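You operate a simulated robot arm through the tools that you are given. There is no shell and no other tool. Be economical: measure what you need, move in short steps, check, and stop when the job is done.

Carry out the task below with a simulated robot arm. There is one attempt and no reset: what you move stays moved.

Task
Bend the grey bracket's tab halfway, then reset the green collar to 20 mm and bend it flat.
Fine: it sits in the die already; tighten the red knob before the second blow; park and latch the lever.

The check looks at the end state, three seconds after you hand in, the way a careful person would. Anything else that was tipped, shoved, dropped, spilled or broken makes it a failure.

Robot
A 7-joint arm with a two-finger parallel gripper, fixed in place. Base frame: the origin is at the foot of the arm, x ahead of it, y to its left, z up; the work surface is at about z = 800. Lengths are in mm, angles in rad, forces in N, time in s.
With the tool pointing down near the work surface it reaches from about 120 to 700 mm from the base axis. Its first joint turns from -2.007 to 2.007 rad. Payload 3.91 kg.
Tool frame: the origin (TCP) lies between the finger pads and is the grasp point; the fingertips stand 30 mm ahead of it; z points along the fingers, y is the line along which they close. Largest opening 110 mm; finger width 20, thickness 10; the body of the gripper, 48 by 112 mm, starts 55 mm behind the TCP.
Orientation is that of the tool frame in the base frame, as [roll, pitch, yaw] about the fixed x, y, z axes, in that order (R = Rz(yaw) Ry(pitch) Rx(roll)). With the fingers straight down and closing along the base's y, the tool's x points along the base's -x, its y along +y and its z along -z.

Tools
- The arm moves only by the tool step_arm. Its argument "targets" is one flat list of numbers, 6 for each row, row after row: the shift along the base's x, y, z in units of 300 mm (1.0 is 300 mm), then the turn, a rotation vector about the base's x, y, z in units of 60 degrees (1.0 is 60 degrees). In form: [x, y, z, rx, ry, rz, x, y, z, rx, ry, rz, ...]. A call has 1 to 20 rows; each row is the pose to reach, as a shift and turn from the pose commanded when the call began. "grip" is the gripper command, from -1 (fully open) to 1 (shut), values between in proportion, set as the call begins (left out, the last holds). A call with a number of a shift or a turn outside -1 to 1 is refused whole. Each row takes 0.2 s and may step no farther than 50 mm and 0.15 rad from the row before; otherwise, or with a gripper value out of range, the whole call is refused. Where a pose cannot be reached the arm comes as near as it can. A force on the tool above 90 N (or 10 N above the force at the start of the call, whichever is more), or a blocked arm, ends the call early, and 0.2 s more pass. Each finger travels about 108 mm/s and halts on what it meets, pressing with about 44 N; the grip force reading is that of the motor and also rises with nothing between the fingers. The clock runs only during rows and for 0.2 s after the last one: add rows that repeat a pose to give the fingers time. It gives the time, the measured TCP pose, the force on the tool (base axes), the opening and the grip force at its end, in the units of the frame above (readings bear some noise), with the torque about the TCP (base axes, N m) and any sound that the robot's microphone picked up, and new pictures: "pictures" is both (left out), scene, wrist or none.
- Cameras (640 x 400 px; columns grow to the right, rows downward): "scene" is fixed at [50.7, -498.6, 1838.9]; the picture's right is [0.88, -0.48, 0.00], its down [-0.18, -0.33, -0.93] and it looks along [0.45, 0.81, -0.38] (base axes); focal length 319 px, centre (320, 200). "wrist" rides on the gripper at [72, 17, -103] in the tool frame; the picture's right is [-0.23, 0.97, 0.00], its down [-0.76, -0.18, -0.62] and it looks along [-0.61, -0.14, 0.78] (tool axes); focal length 222 px, centre (320, 200).
- lift_body(by): slides the trunk up (or, below 0, down) by that many mm; the arm rides with it, the base frame stays. It gives what a move gives, with no picture.
- measure_at(camera, pixels): for up to 12 pixels [column, row] of the newest picture of that camera ("zoom" is the newest enlarged one), the place [x, y, z] in the base frame of the surface seen there, good to about 2 mm. The clock stands still meanwhile.
- close_up(camera, box): a new picture of the part [left, top, right, bottom] of that camera's present view, enlarged. The clock stands still meanwhile.
- finish_job(): hands the job in; it is judged then, once.

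Keep the steps short. Do not move on a guess: measure, check each grasp and each placing, and mend mistakes. In all there are 80 turns and 200 pictures (those below and enlarged ones count). Leave the gripper open and the arm clear of the work at the hand-in unless told otherwise, and finish with a single line.

The tools are called after "Call:" as a command line: name --argument value ..., lists and objects as JSON in quotes. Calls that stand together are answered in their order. step_arm: Moves the arm, as the interface text tells. Its arguments: {"type":"object","properties":{"targets":{"type":"array"},"grip":{"type":"number"},"pictures":{"type":"string","enum":["both","scene","wrist","none"]}},"required":["targets"]} The other tools are called the same way: lift_body (by) slides the trunk up or down; measure_at (camera, pixels) gives the place of the surface under pixels of a picture; close_up (camera, box) takes an enlarged picture of a part of a camera's view; finish_job () hands the job in.

At the start:

```text
time_s: 0.0
tool_pos: [322.7, 343.8, 1560.0]
tcp_rot: [3.141, 0.001, -3.14]
wrist_force: [0.4, 0.0, 0.0]
torque: [0.01, 0.0, 0.0]
grip_width: 110.1
grip_force: 0.1
trunk travel left (down, up): [-925.0, 65.0]
```

scene: 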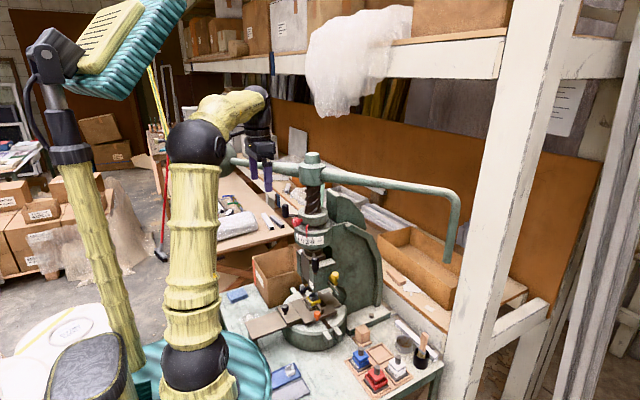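
wrist: 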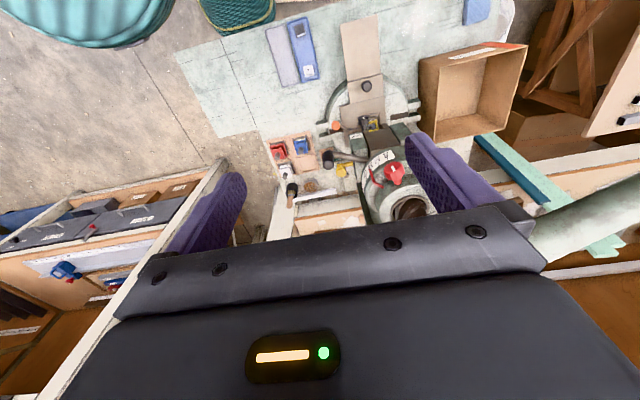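

I see a fly/arbor press with a long lever arm, a die with a grey bracket, and a red knob. I'll look closer before moving anything.

Call:
close_up --camera "scene" --box '[220, 140, 480, 300]'

Call:
close_up --camera "scene" --box '[230, 270, 390, 370]'

Call:
close_up --camera "wrist" --box '[260, 10, 460, 230]'

Call:
close_up --camera "scene" --box '[270, 170, 370, 240]'

```text
2.46 times, centred on (350, 220) of scene
```

zoom: 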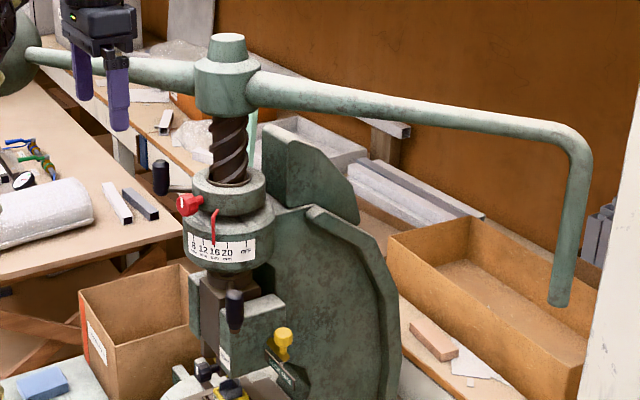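

```text
4.00 times, centred on (310, 320) of scene
```

zoom: 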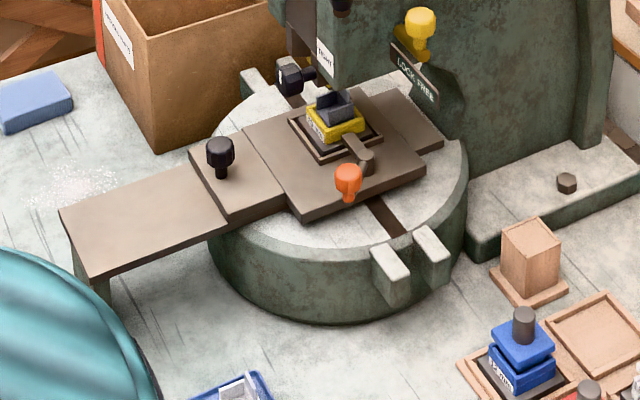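

```text
1.82 times, centred on (360, 120) of wrist
```

zoom: 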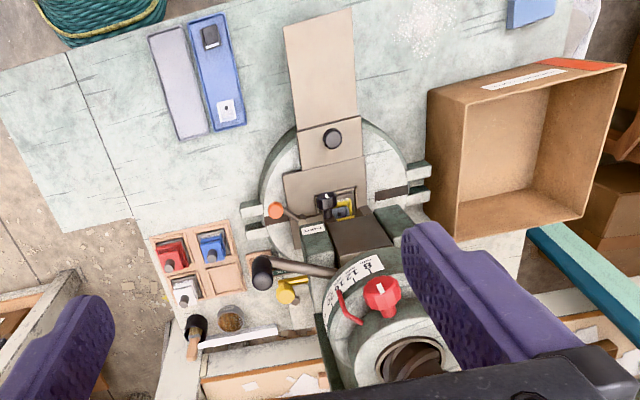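

```text
5.71 times, centred on (320, 205) of scene
```

zoom: 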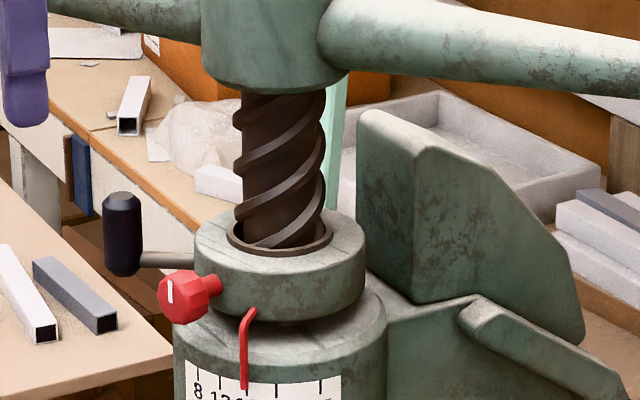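

I'll measure the main parts of the press: lever, hub, knob, pointer, ram, yellow latch, die.

Call:
measure_at --camera "scene" --pixels '[[312, 156], [240, 162], [360, 180], [400, 187], [450, 194], [458, 210], [447, 258], [301, 223], [312, 230], [335, 276], [315, 262], [293, 218]]'

Call:
measure_at --camera "wrist" --pixels '[[393, 172], [382, 172], [328, 160], [342, 168], [335, 125], [373, 123], [367, 86], [358, 125], [420, 205], [335, 190], [350, 155], [362, 185]]'

Call:
close_up --camera "scene" --box '[290, 215, 350, 255]'

Call:
close_up --camera "scene" --box '[295, 250, 355, 320]'

Call:
close_up --camera "wrist" --box '[310, 100, 430, 175]'

```text
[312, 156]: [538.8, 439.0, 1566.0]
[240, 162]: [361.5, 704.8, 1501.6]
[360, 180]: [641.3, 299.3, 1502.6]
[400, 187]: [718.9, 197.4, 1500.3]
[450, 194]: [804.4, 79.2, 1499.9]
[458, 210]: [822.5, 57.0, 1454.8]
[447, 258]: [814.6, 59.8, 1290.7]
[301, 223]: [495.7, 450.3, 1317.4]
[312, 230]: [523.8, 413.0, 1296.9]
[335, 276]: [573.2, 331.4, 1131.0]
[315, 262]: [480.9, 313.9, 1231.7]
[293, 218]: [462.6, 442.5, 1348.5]
```

```text
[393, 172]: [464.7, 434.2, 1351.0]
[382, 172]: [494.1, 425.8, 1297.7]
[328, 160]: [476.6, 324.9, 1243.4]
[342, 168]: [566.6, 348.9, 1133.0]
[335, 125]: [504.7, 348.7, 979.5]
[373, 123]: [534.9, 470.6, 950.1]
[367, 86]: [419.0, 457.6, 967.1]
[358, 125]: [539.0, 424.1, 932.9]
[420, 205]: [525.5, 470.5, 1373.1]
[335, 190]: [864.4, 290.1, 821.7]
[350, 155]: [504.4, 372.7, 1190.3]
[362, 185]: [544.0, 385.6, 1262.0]
```

```text
10.00 times, centred on (320, 235) of scene
```

zoom: 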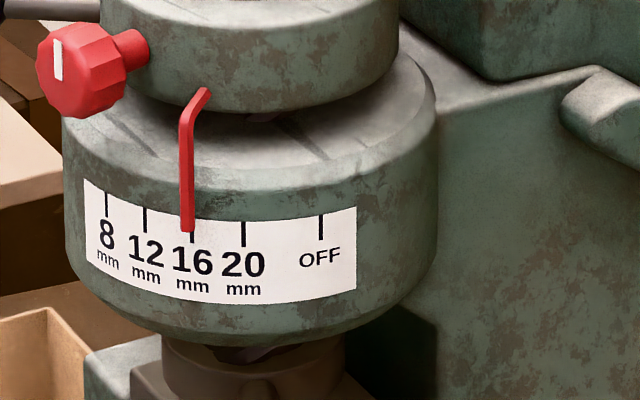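

```text
5.71 times, centred on (325, 285) of scene
```

zoom: 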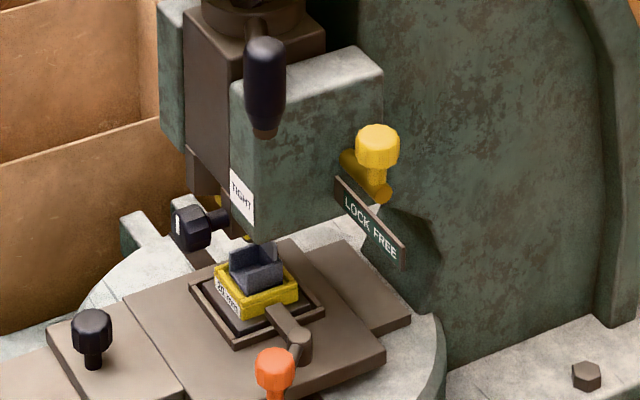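

```text
5.33 times, centred on (370, 138) of wrist
```

zoom: 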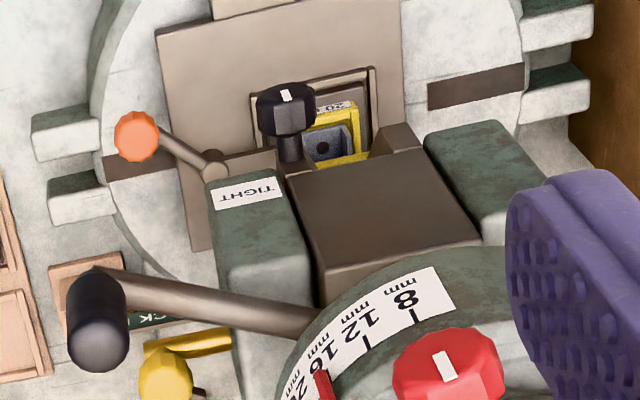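

Pointer reads 16 now. I'll look at the other details: latch plate, black grips, lever ends, notes.

Call:
close_up --camera "scene" --box '[320, 265, 350, 300]'

Call:
close_up --camera "scene" --box '[215, 130, 315, 200]'

Call:
close_up --camera "scene" --box '[540, 80, 590, 140]'

Call:
close_up --camera "scene" --box '[340, 310, 450, 400]'

Call:
measure_at --camera "scene" --pixels '[[285, 204], [285, 211], [285, 217], [303, 218], [313, 270], [330, 266], [337, 275], [305, 291], [313, 300], [316, 316], [290, 309], [225, 165]]'

```text
11.43 times, centred on (335, 282) of scene
```

zoom: 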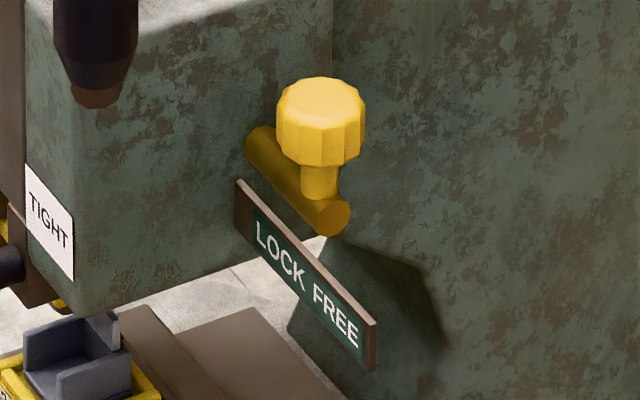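

```text
5.71 times, centred on (265, 165) of scene
```

zoom: 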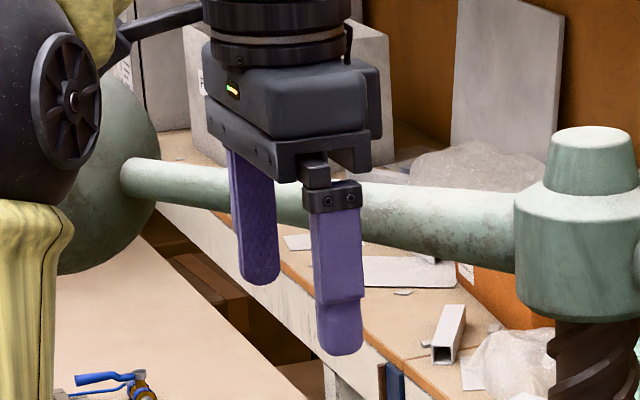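

```text
6.67 times, centred on (565, 110) of scene
```

zoom: 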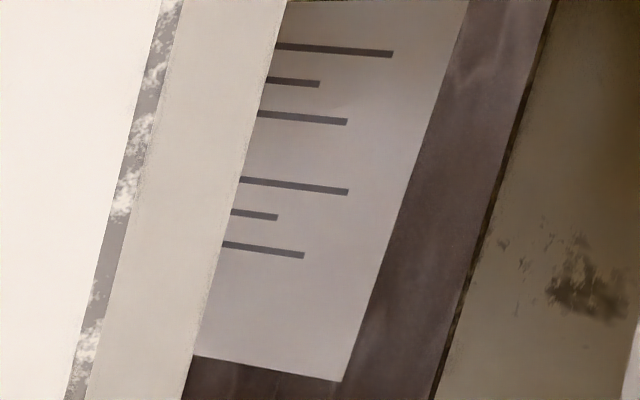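

```text
4.44 times, centred on (395, 355) of scene
```

zoom: 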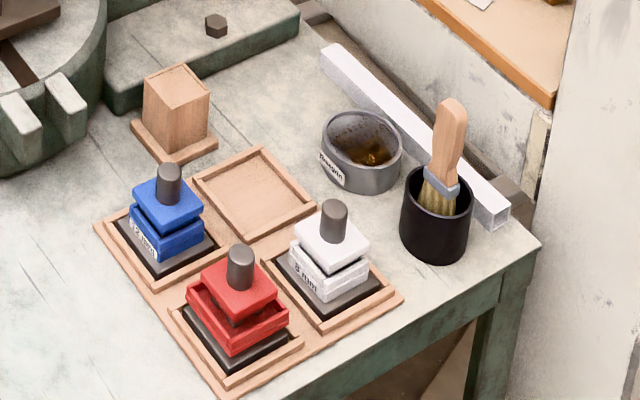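

```text
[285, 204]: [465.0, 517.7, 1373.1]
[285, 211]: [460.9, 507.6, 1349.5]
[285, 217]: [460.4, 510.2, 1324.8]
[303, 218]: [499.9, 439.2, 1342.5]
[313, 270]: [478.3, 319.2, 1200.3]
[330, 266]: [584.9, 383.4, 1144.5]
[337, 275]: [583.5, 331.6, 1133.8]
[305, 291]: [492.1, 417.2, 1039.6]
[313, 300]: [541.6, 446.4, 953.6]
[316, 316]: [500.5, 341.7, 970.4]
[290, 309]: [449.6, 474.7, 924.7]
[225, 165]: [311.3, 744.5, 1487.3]
```

Next I'll pull back ~60 mm in x and lower the trunk a bit to look at the front of the press with the wrist camera.

Call:
step_arm --targets '[-0.1, 0, 0, 0, 0, 0, -0.2, 0, 0, 0, 0, 0]' --pictures "none"

Call:
lift_body --by -250

Call:
close_up --camera "wrist" --box '[0, 0, 640, 400]'

Call:
close_up --camera "scene" --box '[0, 0, 640, 400]'

```text
time_s: 0.6
tool_pos: [260.5, 344.9, 1559.4]
tcp_rot: [-3.142, 0.002, 3.141]
wrist_force: [-0.4, 0.7, -0.6]
torque: [0.01, 0.0, -0.01]
grip_width: 110.0
grip_force: 0.0
trunk travel left (down, up): [-925.0, 65.0]
```

```text
time_s: 3.2
tool_pos: [261.2, 343.5, 1310.7]
tcp_rot: [3.141, -0.001, 3.141]
wrist_force: [-0.5, 1.2, 0.3]
torque: [0.02, 0.02, -0.03]
grip_width: 109.9
grip_force: 0.1
trunk travel left (down, up): [-675.0, 315.0]
```

```text
1.00 times, centred on (320, 200) of wrist (not enlarged: the box is as wide or as high as the picture)
```

zoom: 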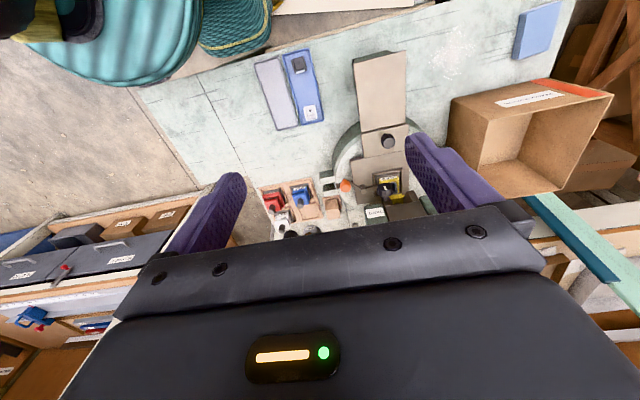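

```text
1.00 times, centred on (320, 200) of scene (not enlarged: the box is as wide or as high as the picture)
```

zoom: 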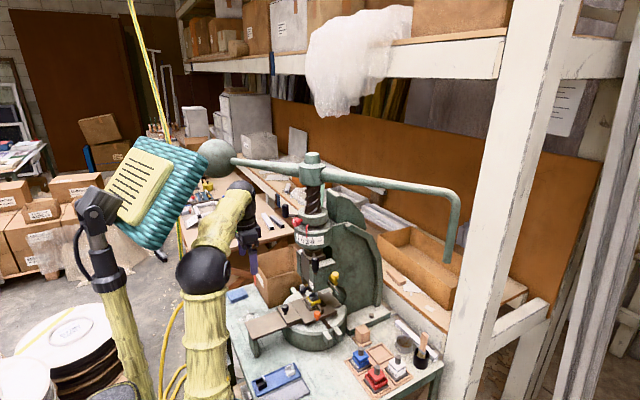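

Camera looks mostly down with the hand blocking. I'll tilt the tool 45° forward so that it looks about horizontally at the press front.

Call:
step_arm --targets '[0, 0, 0, 0, -0.125, 0, 0, 0, 0, 0, -0.25, 0, 0, 0, 0, 0, -0.375, 0, 0, 0, 0, 0, -0.5, 0, 0, 0, 0, 0, -0.625, 0, 0, 0, 0, 0, -0.75, 0]' --pictures "both"

```text
time_s: 4.6
tool_pos: [260.4, 345.5, 1310.0]
tcp_rot: [3.141, 0.787, -3.139]
wrist_force: [0.3, -0.4, -0.5]
torque: [-0.01, 0.01, -0.06]
grip_width: 110.4
grip_force: 0.0
trunk travel left (down, up): [-675.0, 315.0]
```

scene: 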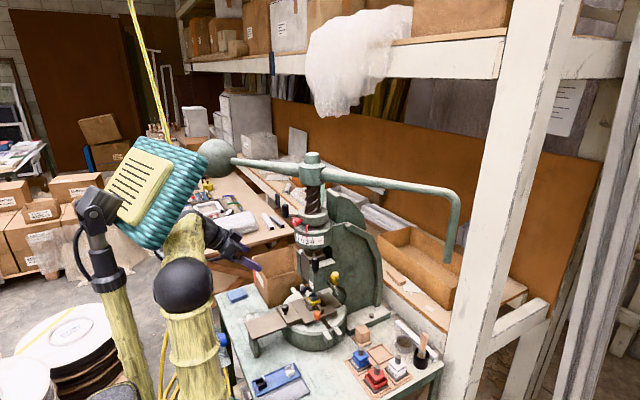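
wrist: 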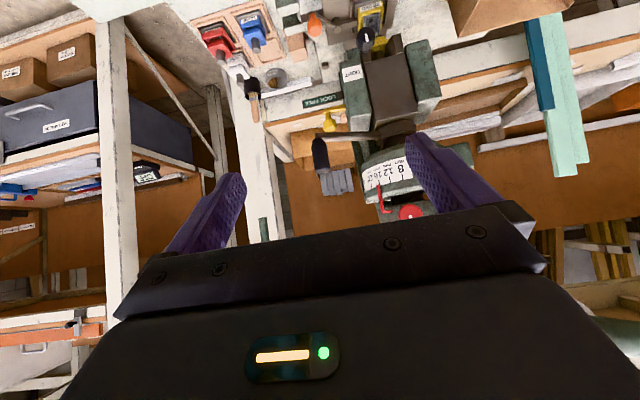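

Good view (upside down). Zooming in.

Call:
close_up --camera "wrist" --box '[290, 60, 450, 220]'

Call:
close_up --camera "wrist" --box '[290, 85, 350, 135]'

Call:
close_up --camera "wrist" --box '[330, 0, 430, 60]'

Call:
measure_at --camera "wrist" --pixels '[[319, 155], [330, 135], [355, 134], [375, 132], [395, 130], [328, 122], [330, 113], [304, 105], [338, 97], [410, 212], [365, 38], [340, 130]]'

```text
2.50 times, centred on (370, 140) of wrist
```

zoom: 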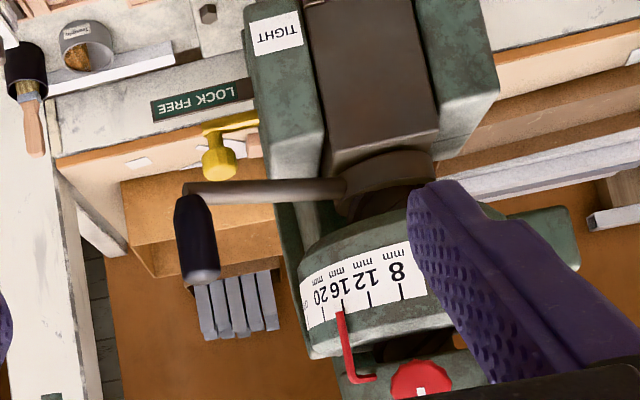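

```text
8.00 times, centred on (320, 110) of wrist
```

zoom: 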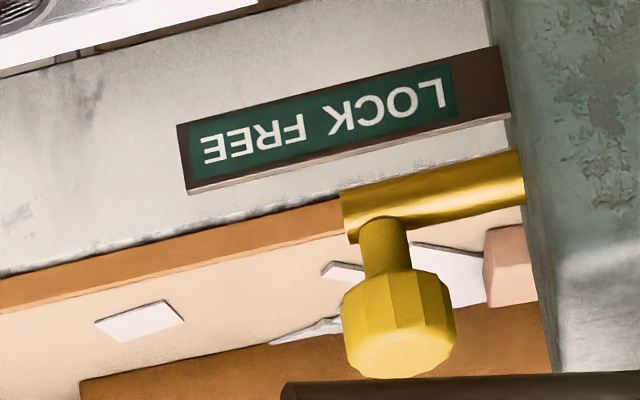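

```text
6.40 times, centred on (380, 30) of wrist
```

zoom: 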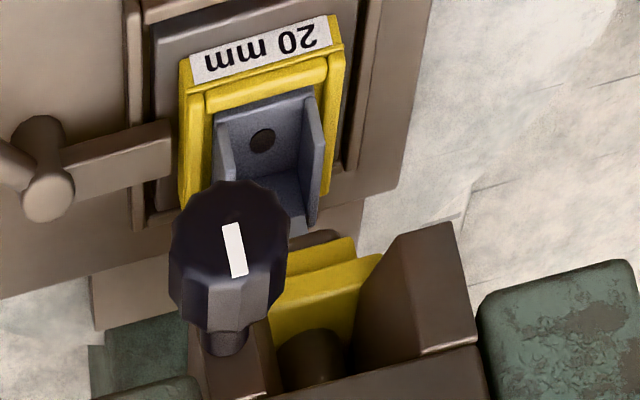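

```text
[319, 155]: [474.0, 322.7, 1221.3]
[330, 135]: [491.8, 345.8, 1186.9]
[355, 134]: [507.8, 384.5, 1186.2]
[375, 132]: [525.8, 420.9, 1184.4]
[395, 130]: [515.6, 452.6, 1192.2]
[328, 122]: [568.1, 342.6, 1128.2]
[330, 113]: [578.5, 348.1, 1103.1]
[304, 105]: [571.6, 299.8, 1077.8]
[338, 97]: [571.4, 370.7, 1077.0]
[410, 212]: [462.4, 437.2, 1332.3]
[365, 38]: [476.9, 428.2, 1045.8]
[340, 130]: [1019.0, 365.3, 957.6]
```

Call:
measure_at --camera "zoom" --pixels '[[262, 140], [260, 200]]'

Call:
measure_at --camera "wrist" --pixels '[[328, 98], [311, 103], [328, 115], [323, 116], [324, 112], [344, 107], [344, 112], [344, 97], [329, 130], [322, 170], [414, 130], [420, 100]]'

Call:
measure_at --camera "scene" --pixels '[[291, 216], [297, 222], [308, 217], [325, 222], [300, 240], [312, 245], [330, 245], [312, 197], [306, 280], [322, 277], [328, 284], [340, 296]]'

```text
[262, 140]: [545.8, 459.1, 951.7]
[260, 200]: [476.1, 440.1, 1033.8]
```

```text
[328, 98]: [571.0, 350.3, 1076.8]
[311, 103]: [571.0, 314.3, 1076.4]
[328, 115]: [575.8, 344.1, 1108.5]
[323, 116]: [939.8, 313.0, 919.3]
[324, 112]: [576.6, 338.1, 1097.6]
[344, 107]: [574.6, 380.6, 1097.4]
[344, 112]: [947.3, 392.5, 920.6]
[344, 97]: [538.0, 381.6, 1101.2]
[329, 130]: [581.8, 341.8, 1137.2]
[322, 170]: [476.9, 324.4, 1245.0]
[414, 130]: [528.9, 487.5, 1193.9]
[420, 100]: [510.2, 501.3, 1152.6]
```

```text
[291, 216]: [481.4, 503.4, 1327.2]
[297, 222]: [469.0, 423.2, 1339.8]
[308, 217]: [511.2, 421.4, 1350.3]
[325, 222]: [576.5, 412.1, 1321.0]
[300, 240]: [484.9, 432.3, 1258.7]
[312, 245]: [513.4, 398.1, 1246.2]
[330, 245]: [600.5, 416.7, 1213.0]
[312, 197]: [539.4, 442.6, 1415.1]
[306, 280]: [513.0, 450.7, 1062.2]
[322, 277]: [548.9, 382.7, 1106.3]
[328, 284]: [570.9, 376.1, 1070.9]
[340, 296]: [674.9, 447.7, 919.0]
```

Readings: the yellow latch knob is at about (581, 343, 1133), beside LOCK (y≈350); FREE is at y≈314, so it must be pulled about 36 mm along −y. I'll untilt and move to y≈200, then lower, then go round to it.

Call:
step_arm --targets '[0, -0.08, 0, 0, 0.125, 0, 0, -0.16, 0, 0, 0.25, 0, 0, -0.24, 0, 0, 0.375, 0, 0, -0.32, 0, 0, 0.5, 0, 0, -0.4, 0, 0, 0.625, 0, 0, -0.48, 0, 0, 0.75, 0]' --pictures "none" --grip -0.27

Call:
lift_body --by -100

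Call:
step_arm --targets '[0.09, 0, 0, 0, 0, 0.125, 0.18, 0, 0, 0, 0, 0.25, 0.27, 0, 0, 0, 0, 0.375, 0.36, 0, 0, 0, 0, 0.5, 0.45, 0, 0, 0, 0, 0.625, 0.54, 0, 0, 0, 0, 0.75]' --pictures "both"

```text
time_s: 6.0
tool_pos: [261.7, 200.0, 1308.3]
tcp_rot: [3.14, -0.003, -3.14]
wrist_force: [-0.1, -0.6, -0.5]
torque: [0.01, -0.01, -0.03]
grip_width: 69.7
grip_force: 0.1
trunk travel left (down, up): [-675.0, 315.0]
```

```text
time_s: 7.3
tool_pos: [261.3, 200.7, 1208.4]
tcp_rot: [-3.14, 0.0, -3.141]
wrist_force: [1.0, -0.1, -0.3]
torque: [-0.01, -0.01, 0.05]
grip_width: 69.9
grip_force: 0.1
trunk travel left (down, up): [-575.0, 415.0]
```

```text
time_s: 8.7
tool_pos: [422.9, 201.1, 1208.6]
tcp_rot: [3.14, 0.002, -2.352]
wrist_force: [-0.3, -0.4, -0.6]
torque: [-0.01, 0.01, -0.01]
grip_width: 69.7
grip_force: 0.1
trunk travel left (down, up): [-575.0, 415.0]
```

scene: 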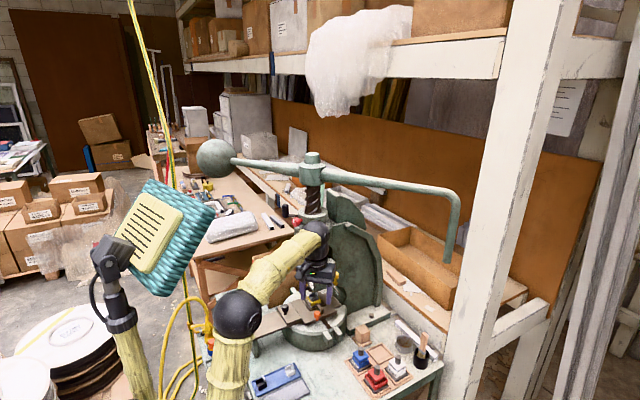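
wrist: 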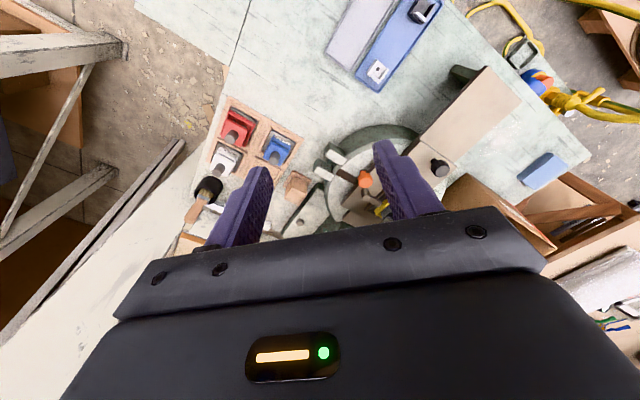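

The way is clear. Second half: turn 45° more and move to x≈581. I'll check the wrist height as well.

Call:
step_arm --targets '[0.09, 0, 0, 0, 0, 0.125, 0.18, 0, 0, 0, 0, 0.25, 0.27, 0, 0, 0, 0, 0.375, 0.36, 0, 0, 0, 0, 0.5, 0.45, 0, 0, 0, 0, 0.625, 0.527, 0, 0, 0, 0, 0.75]' --pictures "both"

Call:
close_up --camera "wrist" --box '[200, 100, 440, 250]'

Call:
close_up --camera "scene" --box '[220, 140, 480, 300]'

```text
time_s: 10.1
tool_pos: [582.3, 200.5, 1205.9]
tcp_rot: [3.139, 0.0, -1.567]
wrist_force: [-0.1, -1.1, 0.2]
torque: [0.01, 0.02, 0.0]
grip_width: 69.7
grip_force: 0.1
trunk travel left (down, up): [-575.0, 415.0]
```

scene: 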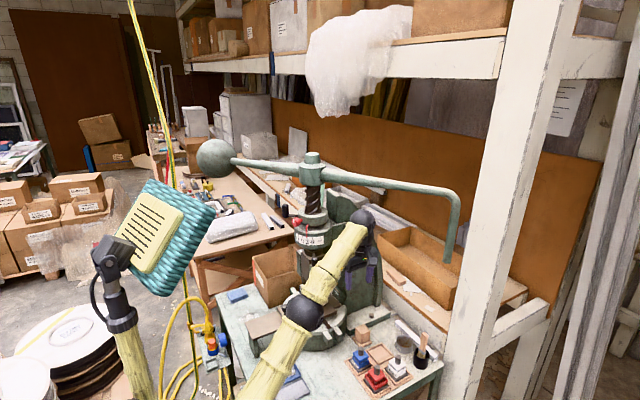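
wrist: 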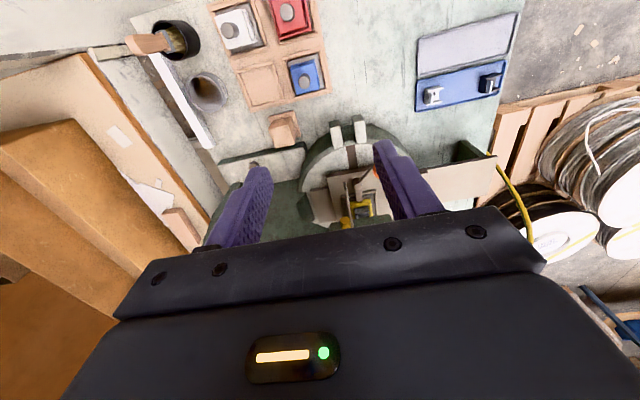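

```text
2.67 times, centred on (320, 175) of wrist
```

zoom: 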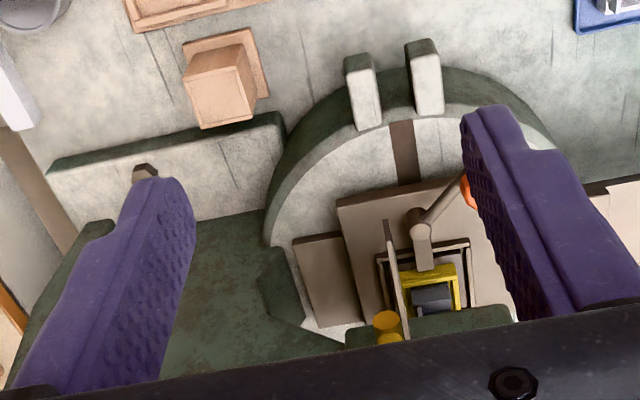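

```text
2.46 times, centred on (350, 220) of scene
```

zoom: 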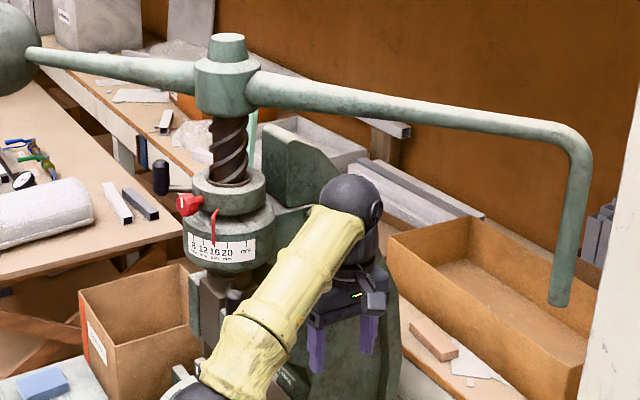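

Forearm slopes up from the lower left. I'll measure it to see whether it clears the crank grip (476, 323, 1200–1255) when I move +y.

Call:
measure_at --camera "scene" --pixels '[[345, 235], [335, 250], [325, 270], [315, 285], [302, 314], [362, 218], [330, 246], [306, 275]]'

```text
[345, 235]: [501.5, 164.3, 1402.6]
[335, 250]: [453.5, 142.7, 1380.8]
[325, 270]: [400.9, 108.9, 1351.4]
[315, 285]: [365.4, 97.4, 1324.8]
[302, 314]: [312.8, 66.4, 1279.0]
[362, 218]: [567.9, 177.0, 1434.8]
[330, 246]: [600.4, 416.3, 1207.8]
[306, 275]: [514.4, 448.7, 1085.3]
```

When lowered, the forearm would graze the crank grip. I'll raise the trunk 200 mm and lower the hand relative to it, so that the forearm comes in flatter.

Call:
step_arm --targets '[0, 0, -0.11, 0, 0, 0, 0, 0, -0.22, 0, 0, 0, 0, 0, -0.33, 0, 0, 0]' --pictures "none"

Call:
lift_body --by 200

Call:
step_arm --targets '[0, 0, -0.11, 0, 0, 0, 0, 0, -0.22, 0, 0, 0, 0, 0, -0.3, 0, 0, 0]' --pictures "both"

Call:
measure_at --camera "scene" --pixels '[[345, 235], [335, 240], [325, 245], [315, 250], [302, 255], [362, 218], [350, 245], [306, 275]]'

```text
time_s: 10.9
tool_pos: [581.2, 201.7, 1110.3]
tcp_rot: [3.141, -0.001, -1.569]
wrist_force: [-0.8, 0.7, -0.8]
torque: [0.01, 0.0, -0.02]
grip_width: 70.0
grip_force: 0.2
trunk travel left (down, up): [-575.0, 415.0]
```

```text
time_s: 13.1
tool_pos: [581.7, 201.5, 1309.2]
tcp_rot: [3.141, 0.0, -1.568]
wrist_force: [-0.2, 0.0, 0.3]
torque: [0.03, -0.03, 0.0]
grip_width: 69.9
grip_force: 0.1
trunk travel left (down, up): [-775.0, 215.0]
```

```text
time_s: 13.9
tool_pos: [580.7, 202.8, 1218.5]
tcp_rot: [3.14, 0.001, -1.571]
wrist_force: [0.8, -0.1, 0.1]
torque: [0.01, 0.01, 0.02]
grip_width: 70.2
grip_force: 0.0
trunk travel left (down, up): [-775.0, 215.0]
```

scene: 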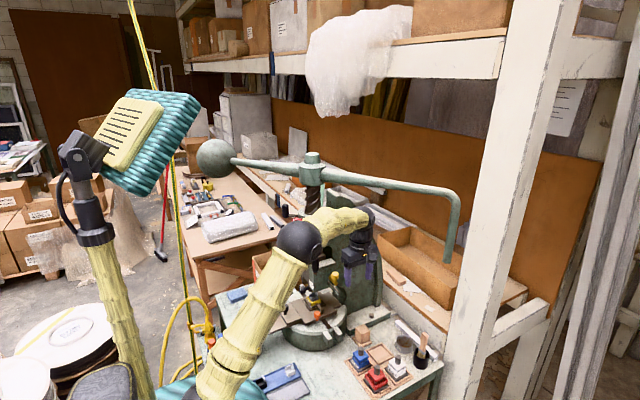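
wrist: 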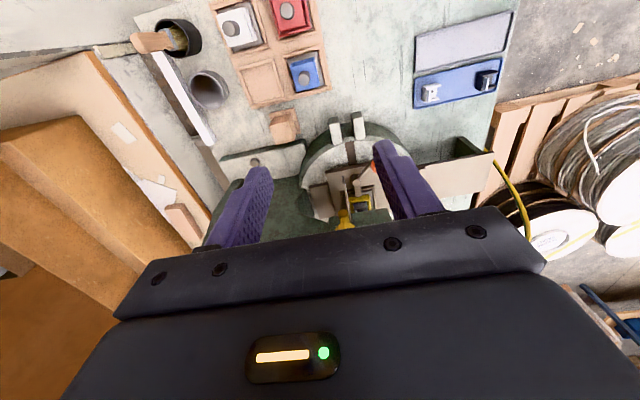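

```text
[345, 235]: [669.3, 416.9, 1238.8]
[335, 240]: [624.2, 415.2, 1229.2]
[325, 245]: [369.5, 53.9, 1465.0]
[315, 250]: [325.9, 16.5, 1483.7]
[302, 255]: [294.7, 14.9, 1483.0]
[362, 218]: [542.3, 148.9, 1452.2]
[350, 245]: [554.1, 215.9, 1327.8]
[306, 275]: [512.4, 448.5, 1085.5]
```

Forearm now runs near z≈1450, well above the crank grip. Moving +y to sit above the yellow knob.

Call:
step_arm --targets '[0, 0.12, 0, 0, 0, 0, 0, 0.24, 0, 0, 0, 0, 0, 0.36, 0, 0, 0, 0, 0, 0.46, 0, 0, 0, 0]' --pictures "both"

Call:
close_up --camera "wrist" --box '[220, 120, 440, 250]'

Call:
close_up --camera "scene" --box '[280, 180, 420, 300]'

```text
time_s: 14.9
tool_pos: [581.6, 341.0, 1218.8]
tcp_rot: [3.139, 0.001, -1.57]
wrist_force: [-0.4, -0.4, 1.1]
torque: [-0.04, -0.02, -0.01]
grip_width: 69.9
grip_force: 0.1
trunk travel left (down, up): [-775.0, 215.0]
```

scene: 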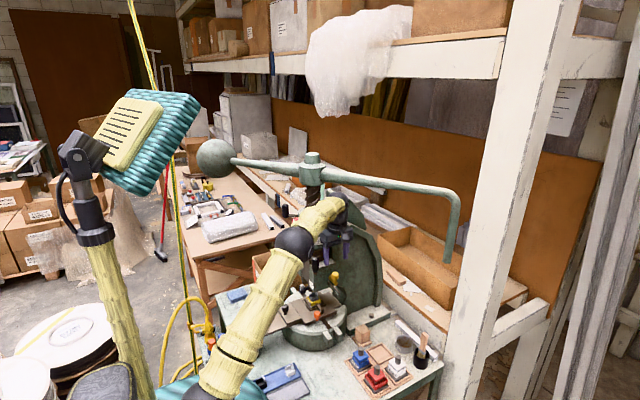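
wrist: 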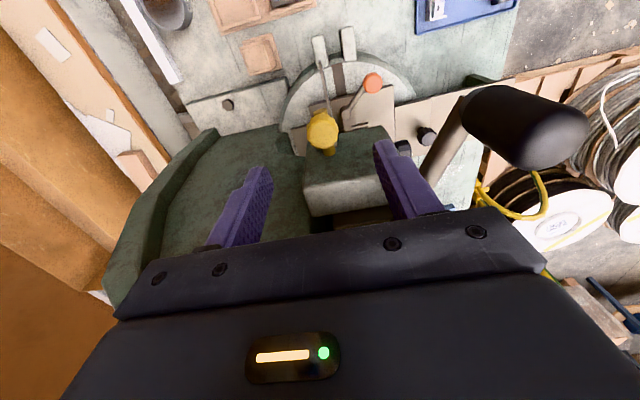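

```text
2.91 times, centred on (330, 185) of wrist
```

zoom: 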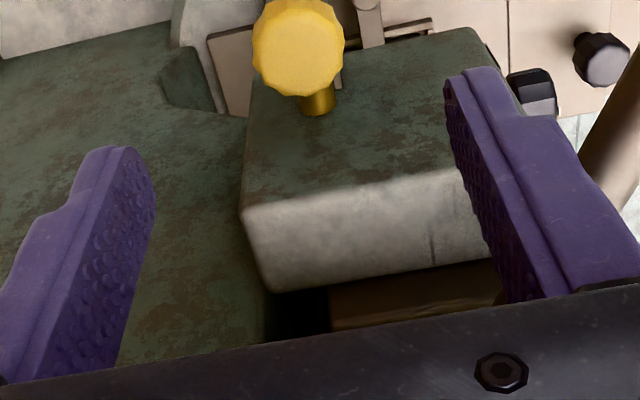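

```text
3.33 times, centred on (350, 240) of scene
```

zoom: 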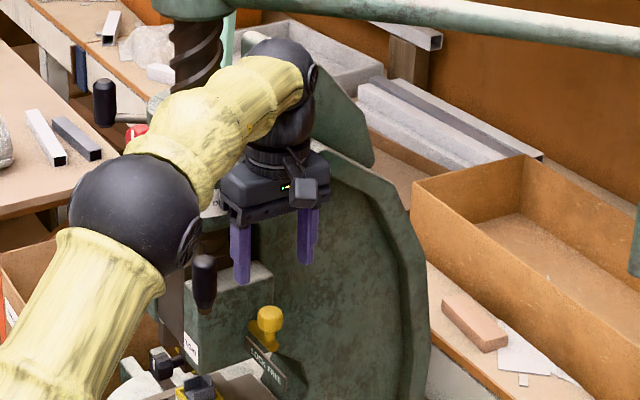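

Measuring the knob from this view plus neighbouring faces.

Call:
measure_at --camera "wrist" --pixels '[[322, 130], [311, 135], [336, 130], [322, 118], [322, 142], [324, 156], [345, 180], [310, 190], [345, 150], [440, 150], [460, 130], [480, 150]]'

```text
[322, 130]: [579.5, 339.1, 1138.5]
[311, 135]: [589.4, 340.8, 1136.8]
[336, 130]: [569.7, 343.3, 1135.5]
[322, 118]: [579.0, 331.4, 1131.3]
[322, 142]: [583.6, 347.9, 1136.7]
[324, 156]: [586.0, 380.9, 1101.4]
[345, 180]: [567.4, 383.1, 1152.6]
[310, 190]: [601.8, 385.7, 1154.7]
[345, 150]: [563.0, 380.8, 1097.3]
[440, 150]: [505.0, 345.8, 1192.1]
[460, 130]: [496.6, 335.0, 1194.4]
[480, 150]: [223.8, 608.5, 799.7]
```

Knob centre (580, 340), top z≈1138. Descending to z≈1146 with fingers either side, then closing.

Call:
step_arm --targets '[-0.002, 0, -0.1, 0, 0, 0, -0.002, 0, -0.2, 0, 0, 0, -0.002, -0.002, -0.245, 0, 0, 0]' --pictures "both"

Call:
close_up --camera "wrist" --box '[220, 120, 440, 250]'

```text
time_s: 15.7
tool_pos: [580.6, 339.0, 1146.3]
tcp_rot: [3.141, 0.001, -1.572]
wrist_force: [-0.5, 0.3, -0.8]
torque: [0.0, 0.01, 0.01]
grip_width: 70.1
grip_force: 0.1
trunk travel left (down, up): [-775.0, 215.0]
```

scene: 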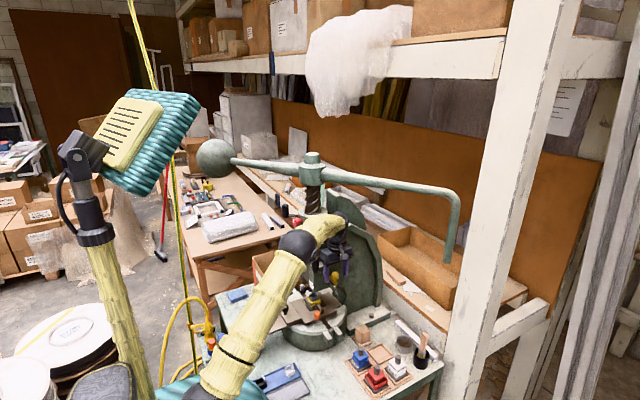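
wrist: 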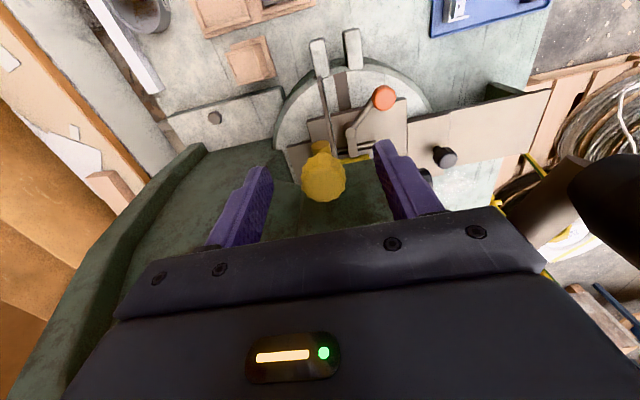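

```text
2.91 times, centred on (330, 185) of wrist
```

zoom: 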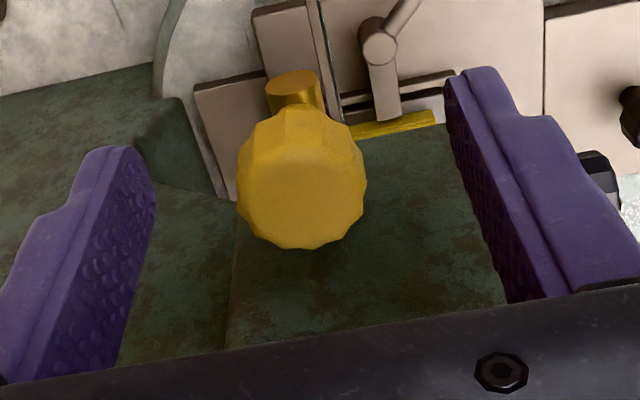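

Knob is centred between the fingers. Closing to grip it.

Call:
step_arm --targets '[0, 0, -0.015, 0, 0, 0, 0, 0, -0.015, 0, 0, 0, 0, 0, -0.015, 0, 0, 0]' --grip 1 --pictures "wrist"

```text
time_s: 16.5
tool_pos: [580.3, 337.9, 1142.2]
tcp_rot: [-3.14, 0.003, -1.569]
wrist_force: [-3.6, 0.8, 5.8]
torque: [0.01, 0.11, 0.03]
grip_width: 26.6
grip_force: 45.5
trunk travel left (down, up): [-775.0, 215.0]
```

wrist: 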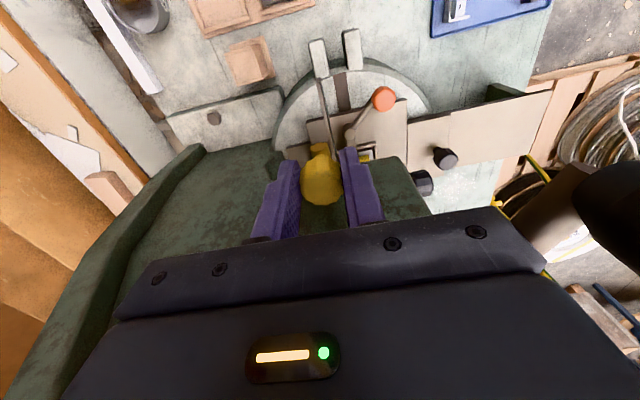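

Gripped (26.6 mm). Pulling along −y towards FREE.

Call:
step_arm --targets '[0, -0.025, 0, 0, 0, 0, 0, -0.05, 0, 0, 0, 0, 0, -0.075, 0, 0, 0, 0, 0, -0.1, 0, 0, 0, 0, 0, -0.12, 0, 0, 0, 0]' --pictures "wrist"

Call:
close_up --camera "wrist" --box '[220, 120, 440, 250]'

```text
time_s: 17.7
tool_pos: [583.0, 294.6, 1139.2]
tcp_rot: [3.138, -0.01, -1.578]
wrist_force: [-0.2, -0.7, 0.1]
torque: [0.07, -0.01, -0.02]
grip_width: 0.0
grip_force: 37.4
trunk travel left (down, up): [-775.0, 215.0]
```

wrist: 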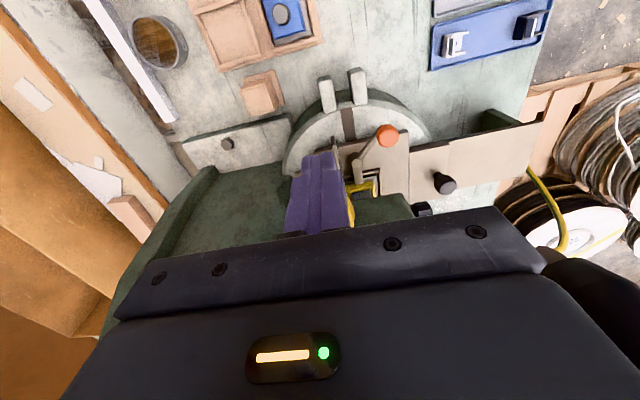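

```text
2.91 times, centred on (330, 185) of wrist
```

zoom: 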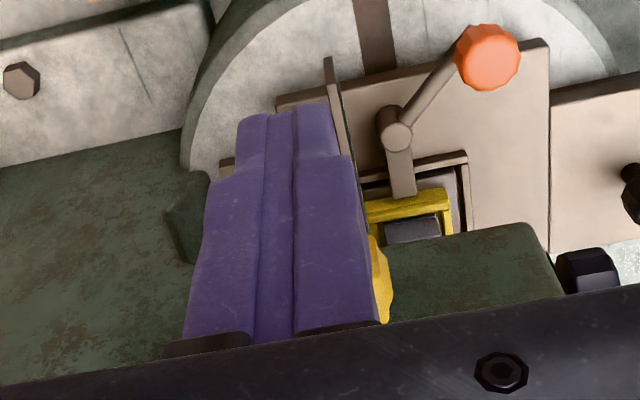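

It slipped off the knob. Raising and opening to see where the knob is.

Call:
step_arm --targets '[0, 0, 0.12, 0, 0, 0, 0, 0, 0.24, 0, 0, 0, 0, 0, 0.24, 0, 0, 0]' --grip -0.27 --pictures "wrist"

Call:
close_up --camera "wrist" --box '[270, 80, 390, 220]'

Call:
close_up --camera "scene" --box '[300, 240, 370, 310]'

```text
time_s: 18.5
tool_pos: [581.4, 304.3, 1213.3]
tcp_rot: [3.14, 0.0, -1.571]
wrist_force: [0.5, -0.1, -0.2]
torque: [0.03, 0.01, -0.02]
grip_width: 69.9
grip_force: 0.1
trunk travel left (down, up): [-775.0, 215.0]
```

wrist: 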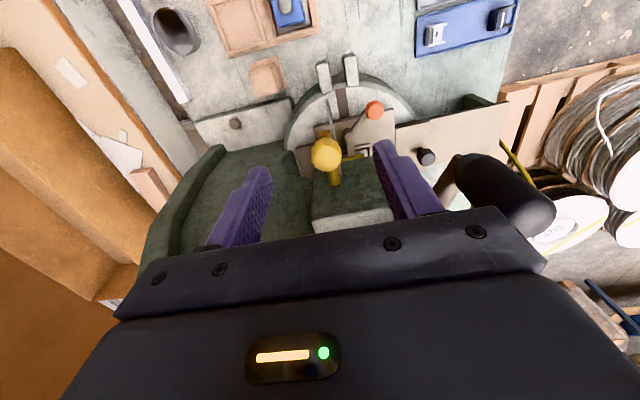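

```text
2.86 times, centred on (330, 150) of wrist
```

zoom: 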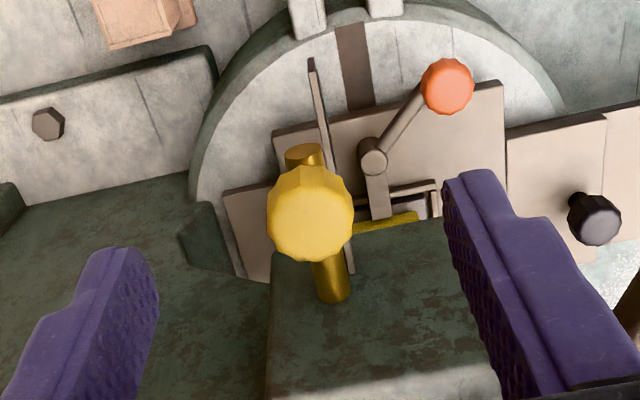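

```text
5.71 times, centred on (335, 275) of scene
```

zoom: 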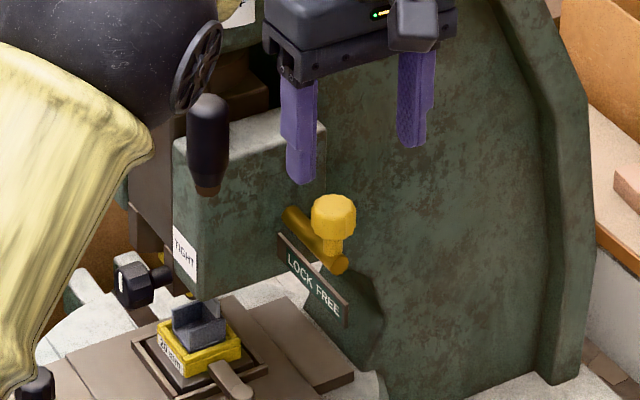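

Knob seems to have moved partly. Measuring its position.

Call:
measure_at --camera "wrist" --pixels '[[326, 152], [326, 142], [326, 163], [333, 172], [335, 182], [320, 133]]'

Call:
measure_at --camera "scene" --pixels '[[335, 276], [335, 286], [328, 281]]'

```text
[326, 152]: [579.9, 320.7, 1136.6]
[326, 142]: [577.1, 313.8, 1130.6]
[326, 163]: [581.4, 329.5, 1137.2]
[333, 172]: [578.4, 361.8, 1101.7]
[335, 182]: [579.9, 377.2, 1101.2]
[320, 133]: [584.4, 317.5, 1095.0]
```

```text
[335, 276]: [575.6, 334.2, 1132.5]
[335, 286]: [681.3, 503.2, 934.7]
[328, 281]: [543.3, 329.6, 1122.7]
```

Knob is at y≈321 (halfway). I'll push it from behind with closed fingers: move to y≈350, close, descend.

Call:
step_arm --targets '[0, 0.08, 0, 0, 0, 0, 0, 0.157, 0, 0, 0, 0, 0, 0.157, -0.1, 0, 0, 0, 0, 0.157, -0.2, 0, 0, 0, 0, 0.157, -0.237, 0, 0, 0]' --grip 1 --pictures "wrist"

Call:
step_arm --targets '[0, -0.03, 0, 0, 0, 0, 0, -0.06, 0, 0, 0, 0, 0, -0.085, 0, 0, 0, 0, 0, -0.1, 0, 0, 0, 0]' --pictures "wrist"

```text
time_s: 19.7
tool_pos: [582.7, 347.9, 1165.4]
tcp_rot: [-3.103, 0.021, -1.574]
wrist_force: [-13.2, -18.8, 27.1]
torque: [0.62, 0.38, 0.19]
grip_width: 0.3
grip_force: 37.6
trunk travel left (down, up): [-775.0, 215.0]
stopped in row 5: the force on the tool passed its limit at 97 N (the readings are from after the stop); the commanded pose is now the measured one
```

wrist: 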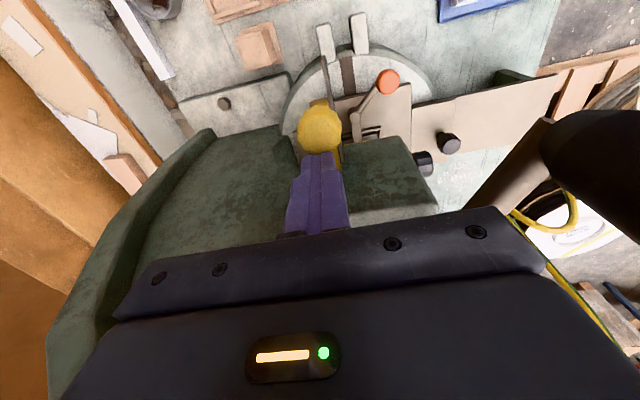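

```text
time_s: 20.7
tool_pos: [583.1, 329.5, 1167.3]
tcp_rot: [-3.098, 0.028, -1.566]
wrist_force: [2.0, 34.0, 48.4]
torque: [0.68, 0.08, -0.04]
grip_width: 0.0
grip_force: 37.6
trunk travel left (down, up): [-775.0, 215.0]
```

wrist: 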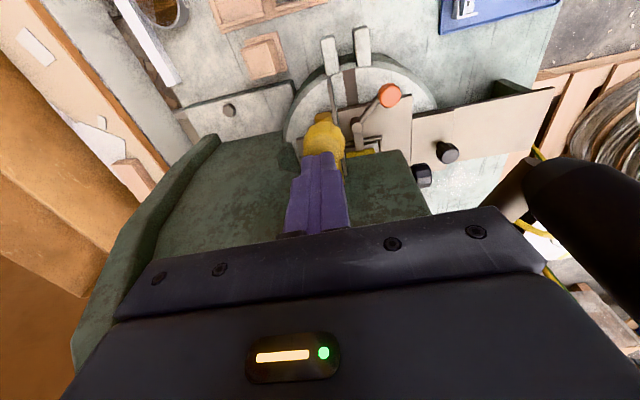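

I caught the knob's top. Raising and remeasuring.

Call:
step_arm --targets '[0, 0, 0.1, -0.04, -0.02, 0, 0, 0, 0.15, -0.04, -0.025, 0]' --pictures "wrist"

Call:
measure_at --camera "wrist" --pixels '[[326, 140], [326, 150], [326, 130], [326, 155], [318, 145]]'

Call:
close_up --camera "wrist" --box '[270, 80, 390, 220]'

```text
time_s: 21.3
tool_pos: [585.2, 320.7, 1201.4]
tcp_rot: [-3.087, -0.03, -1.572]
wrist_force: [-0.4, 0.7, 0.5]
torque: [0.03, 0.02, -0.01]
grip_width: 0.1
grip_force: 37.3
trunk travel left (down, up): [-775.0, 215.0]
```

wrist: 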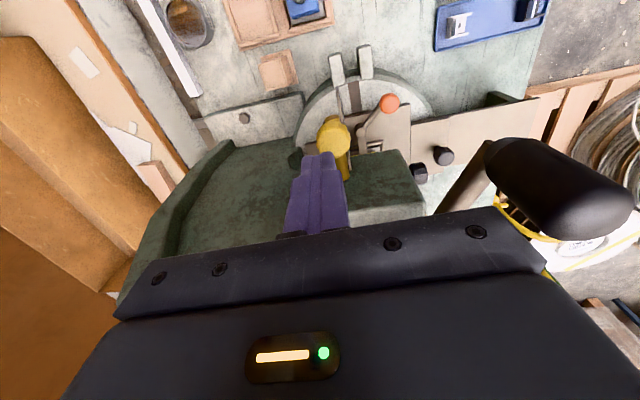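

```text
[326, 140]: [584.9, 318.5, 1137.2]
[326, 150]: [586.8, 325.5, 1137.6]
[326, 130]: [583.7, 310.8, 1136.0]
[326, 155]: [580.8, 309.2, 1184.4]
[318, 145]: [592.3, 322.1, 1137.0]
```

```text
2.86 times, centred on (330, 150) of wrist
```

zoom: 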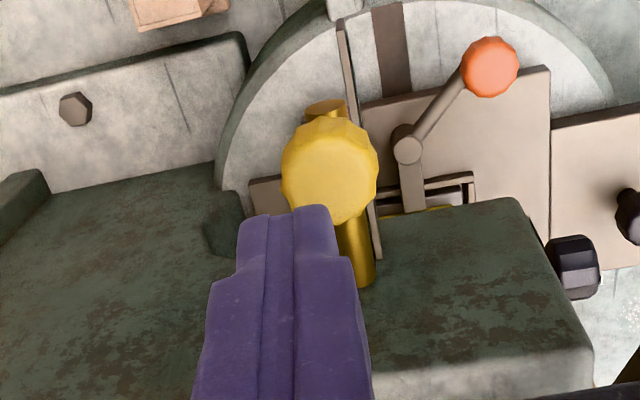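

Knob centre y≈319. I'll correct the tilt, go further back (y≈355), then descend and push.

Call:
step_arm --targets '[-0.005, 0.06, 0, 0.029, 0.053, 0, -0.01, 0.116, 0, 0.029, 0.053, 0, -0.01, 0.116, 0, 0.029, 0.053, 0]' --pictures "wrist"

Call:
close_up --camera "wrist" --box '[270, 80, 390, 220]'

```text
time_s: 22.1
tool_pos: [583.7, 346.2, 1203.2]
tcp_rot: [3.14, 0.002, -1.573]
wrist_force: [-11.7, -52.8, -22.3]
torque: [2.43, -1.16, 1.4]
grip_width: 0.0
grip_force: 38.1
trunk travel left (down, up): [-775.0, 215.0]
```

wrist: 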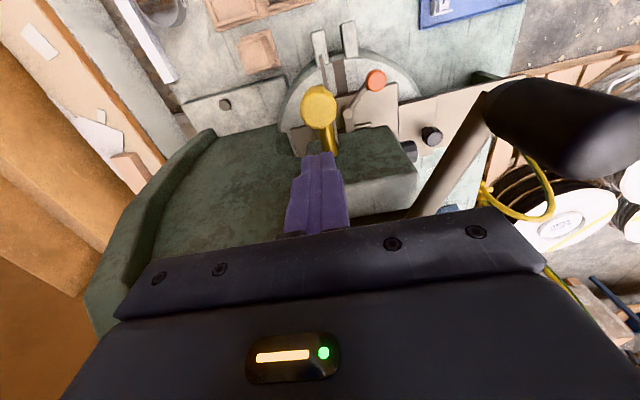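

```text
2.86 times, centred on (330, 150) of wrist
```

zoom: 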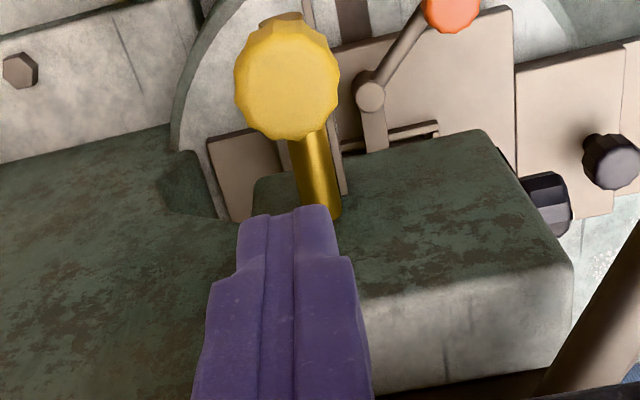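

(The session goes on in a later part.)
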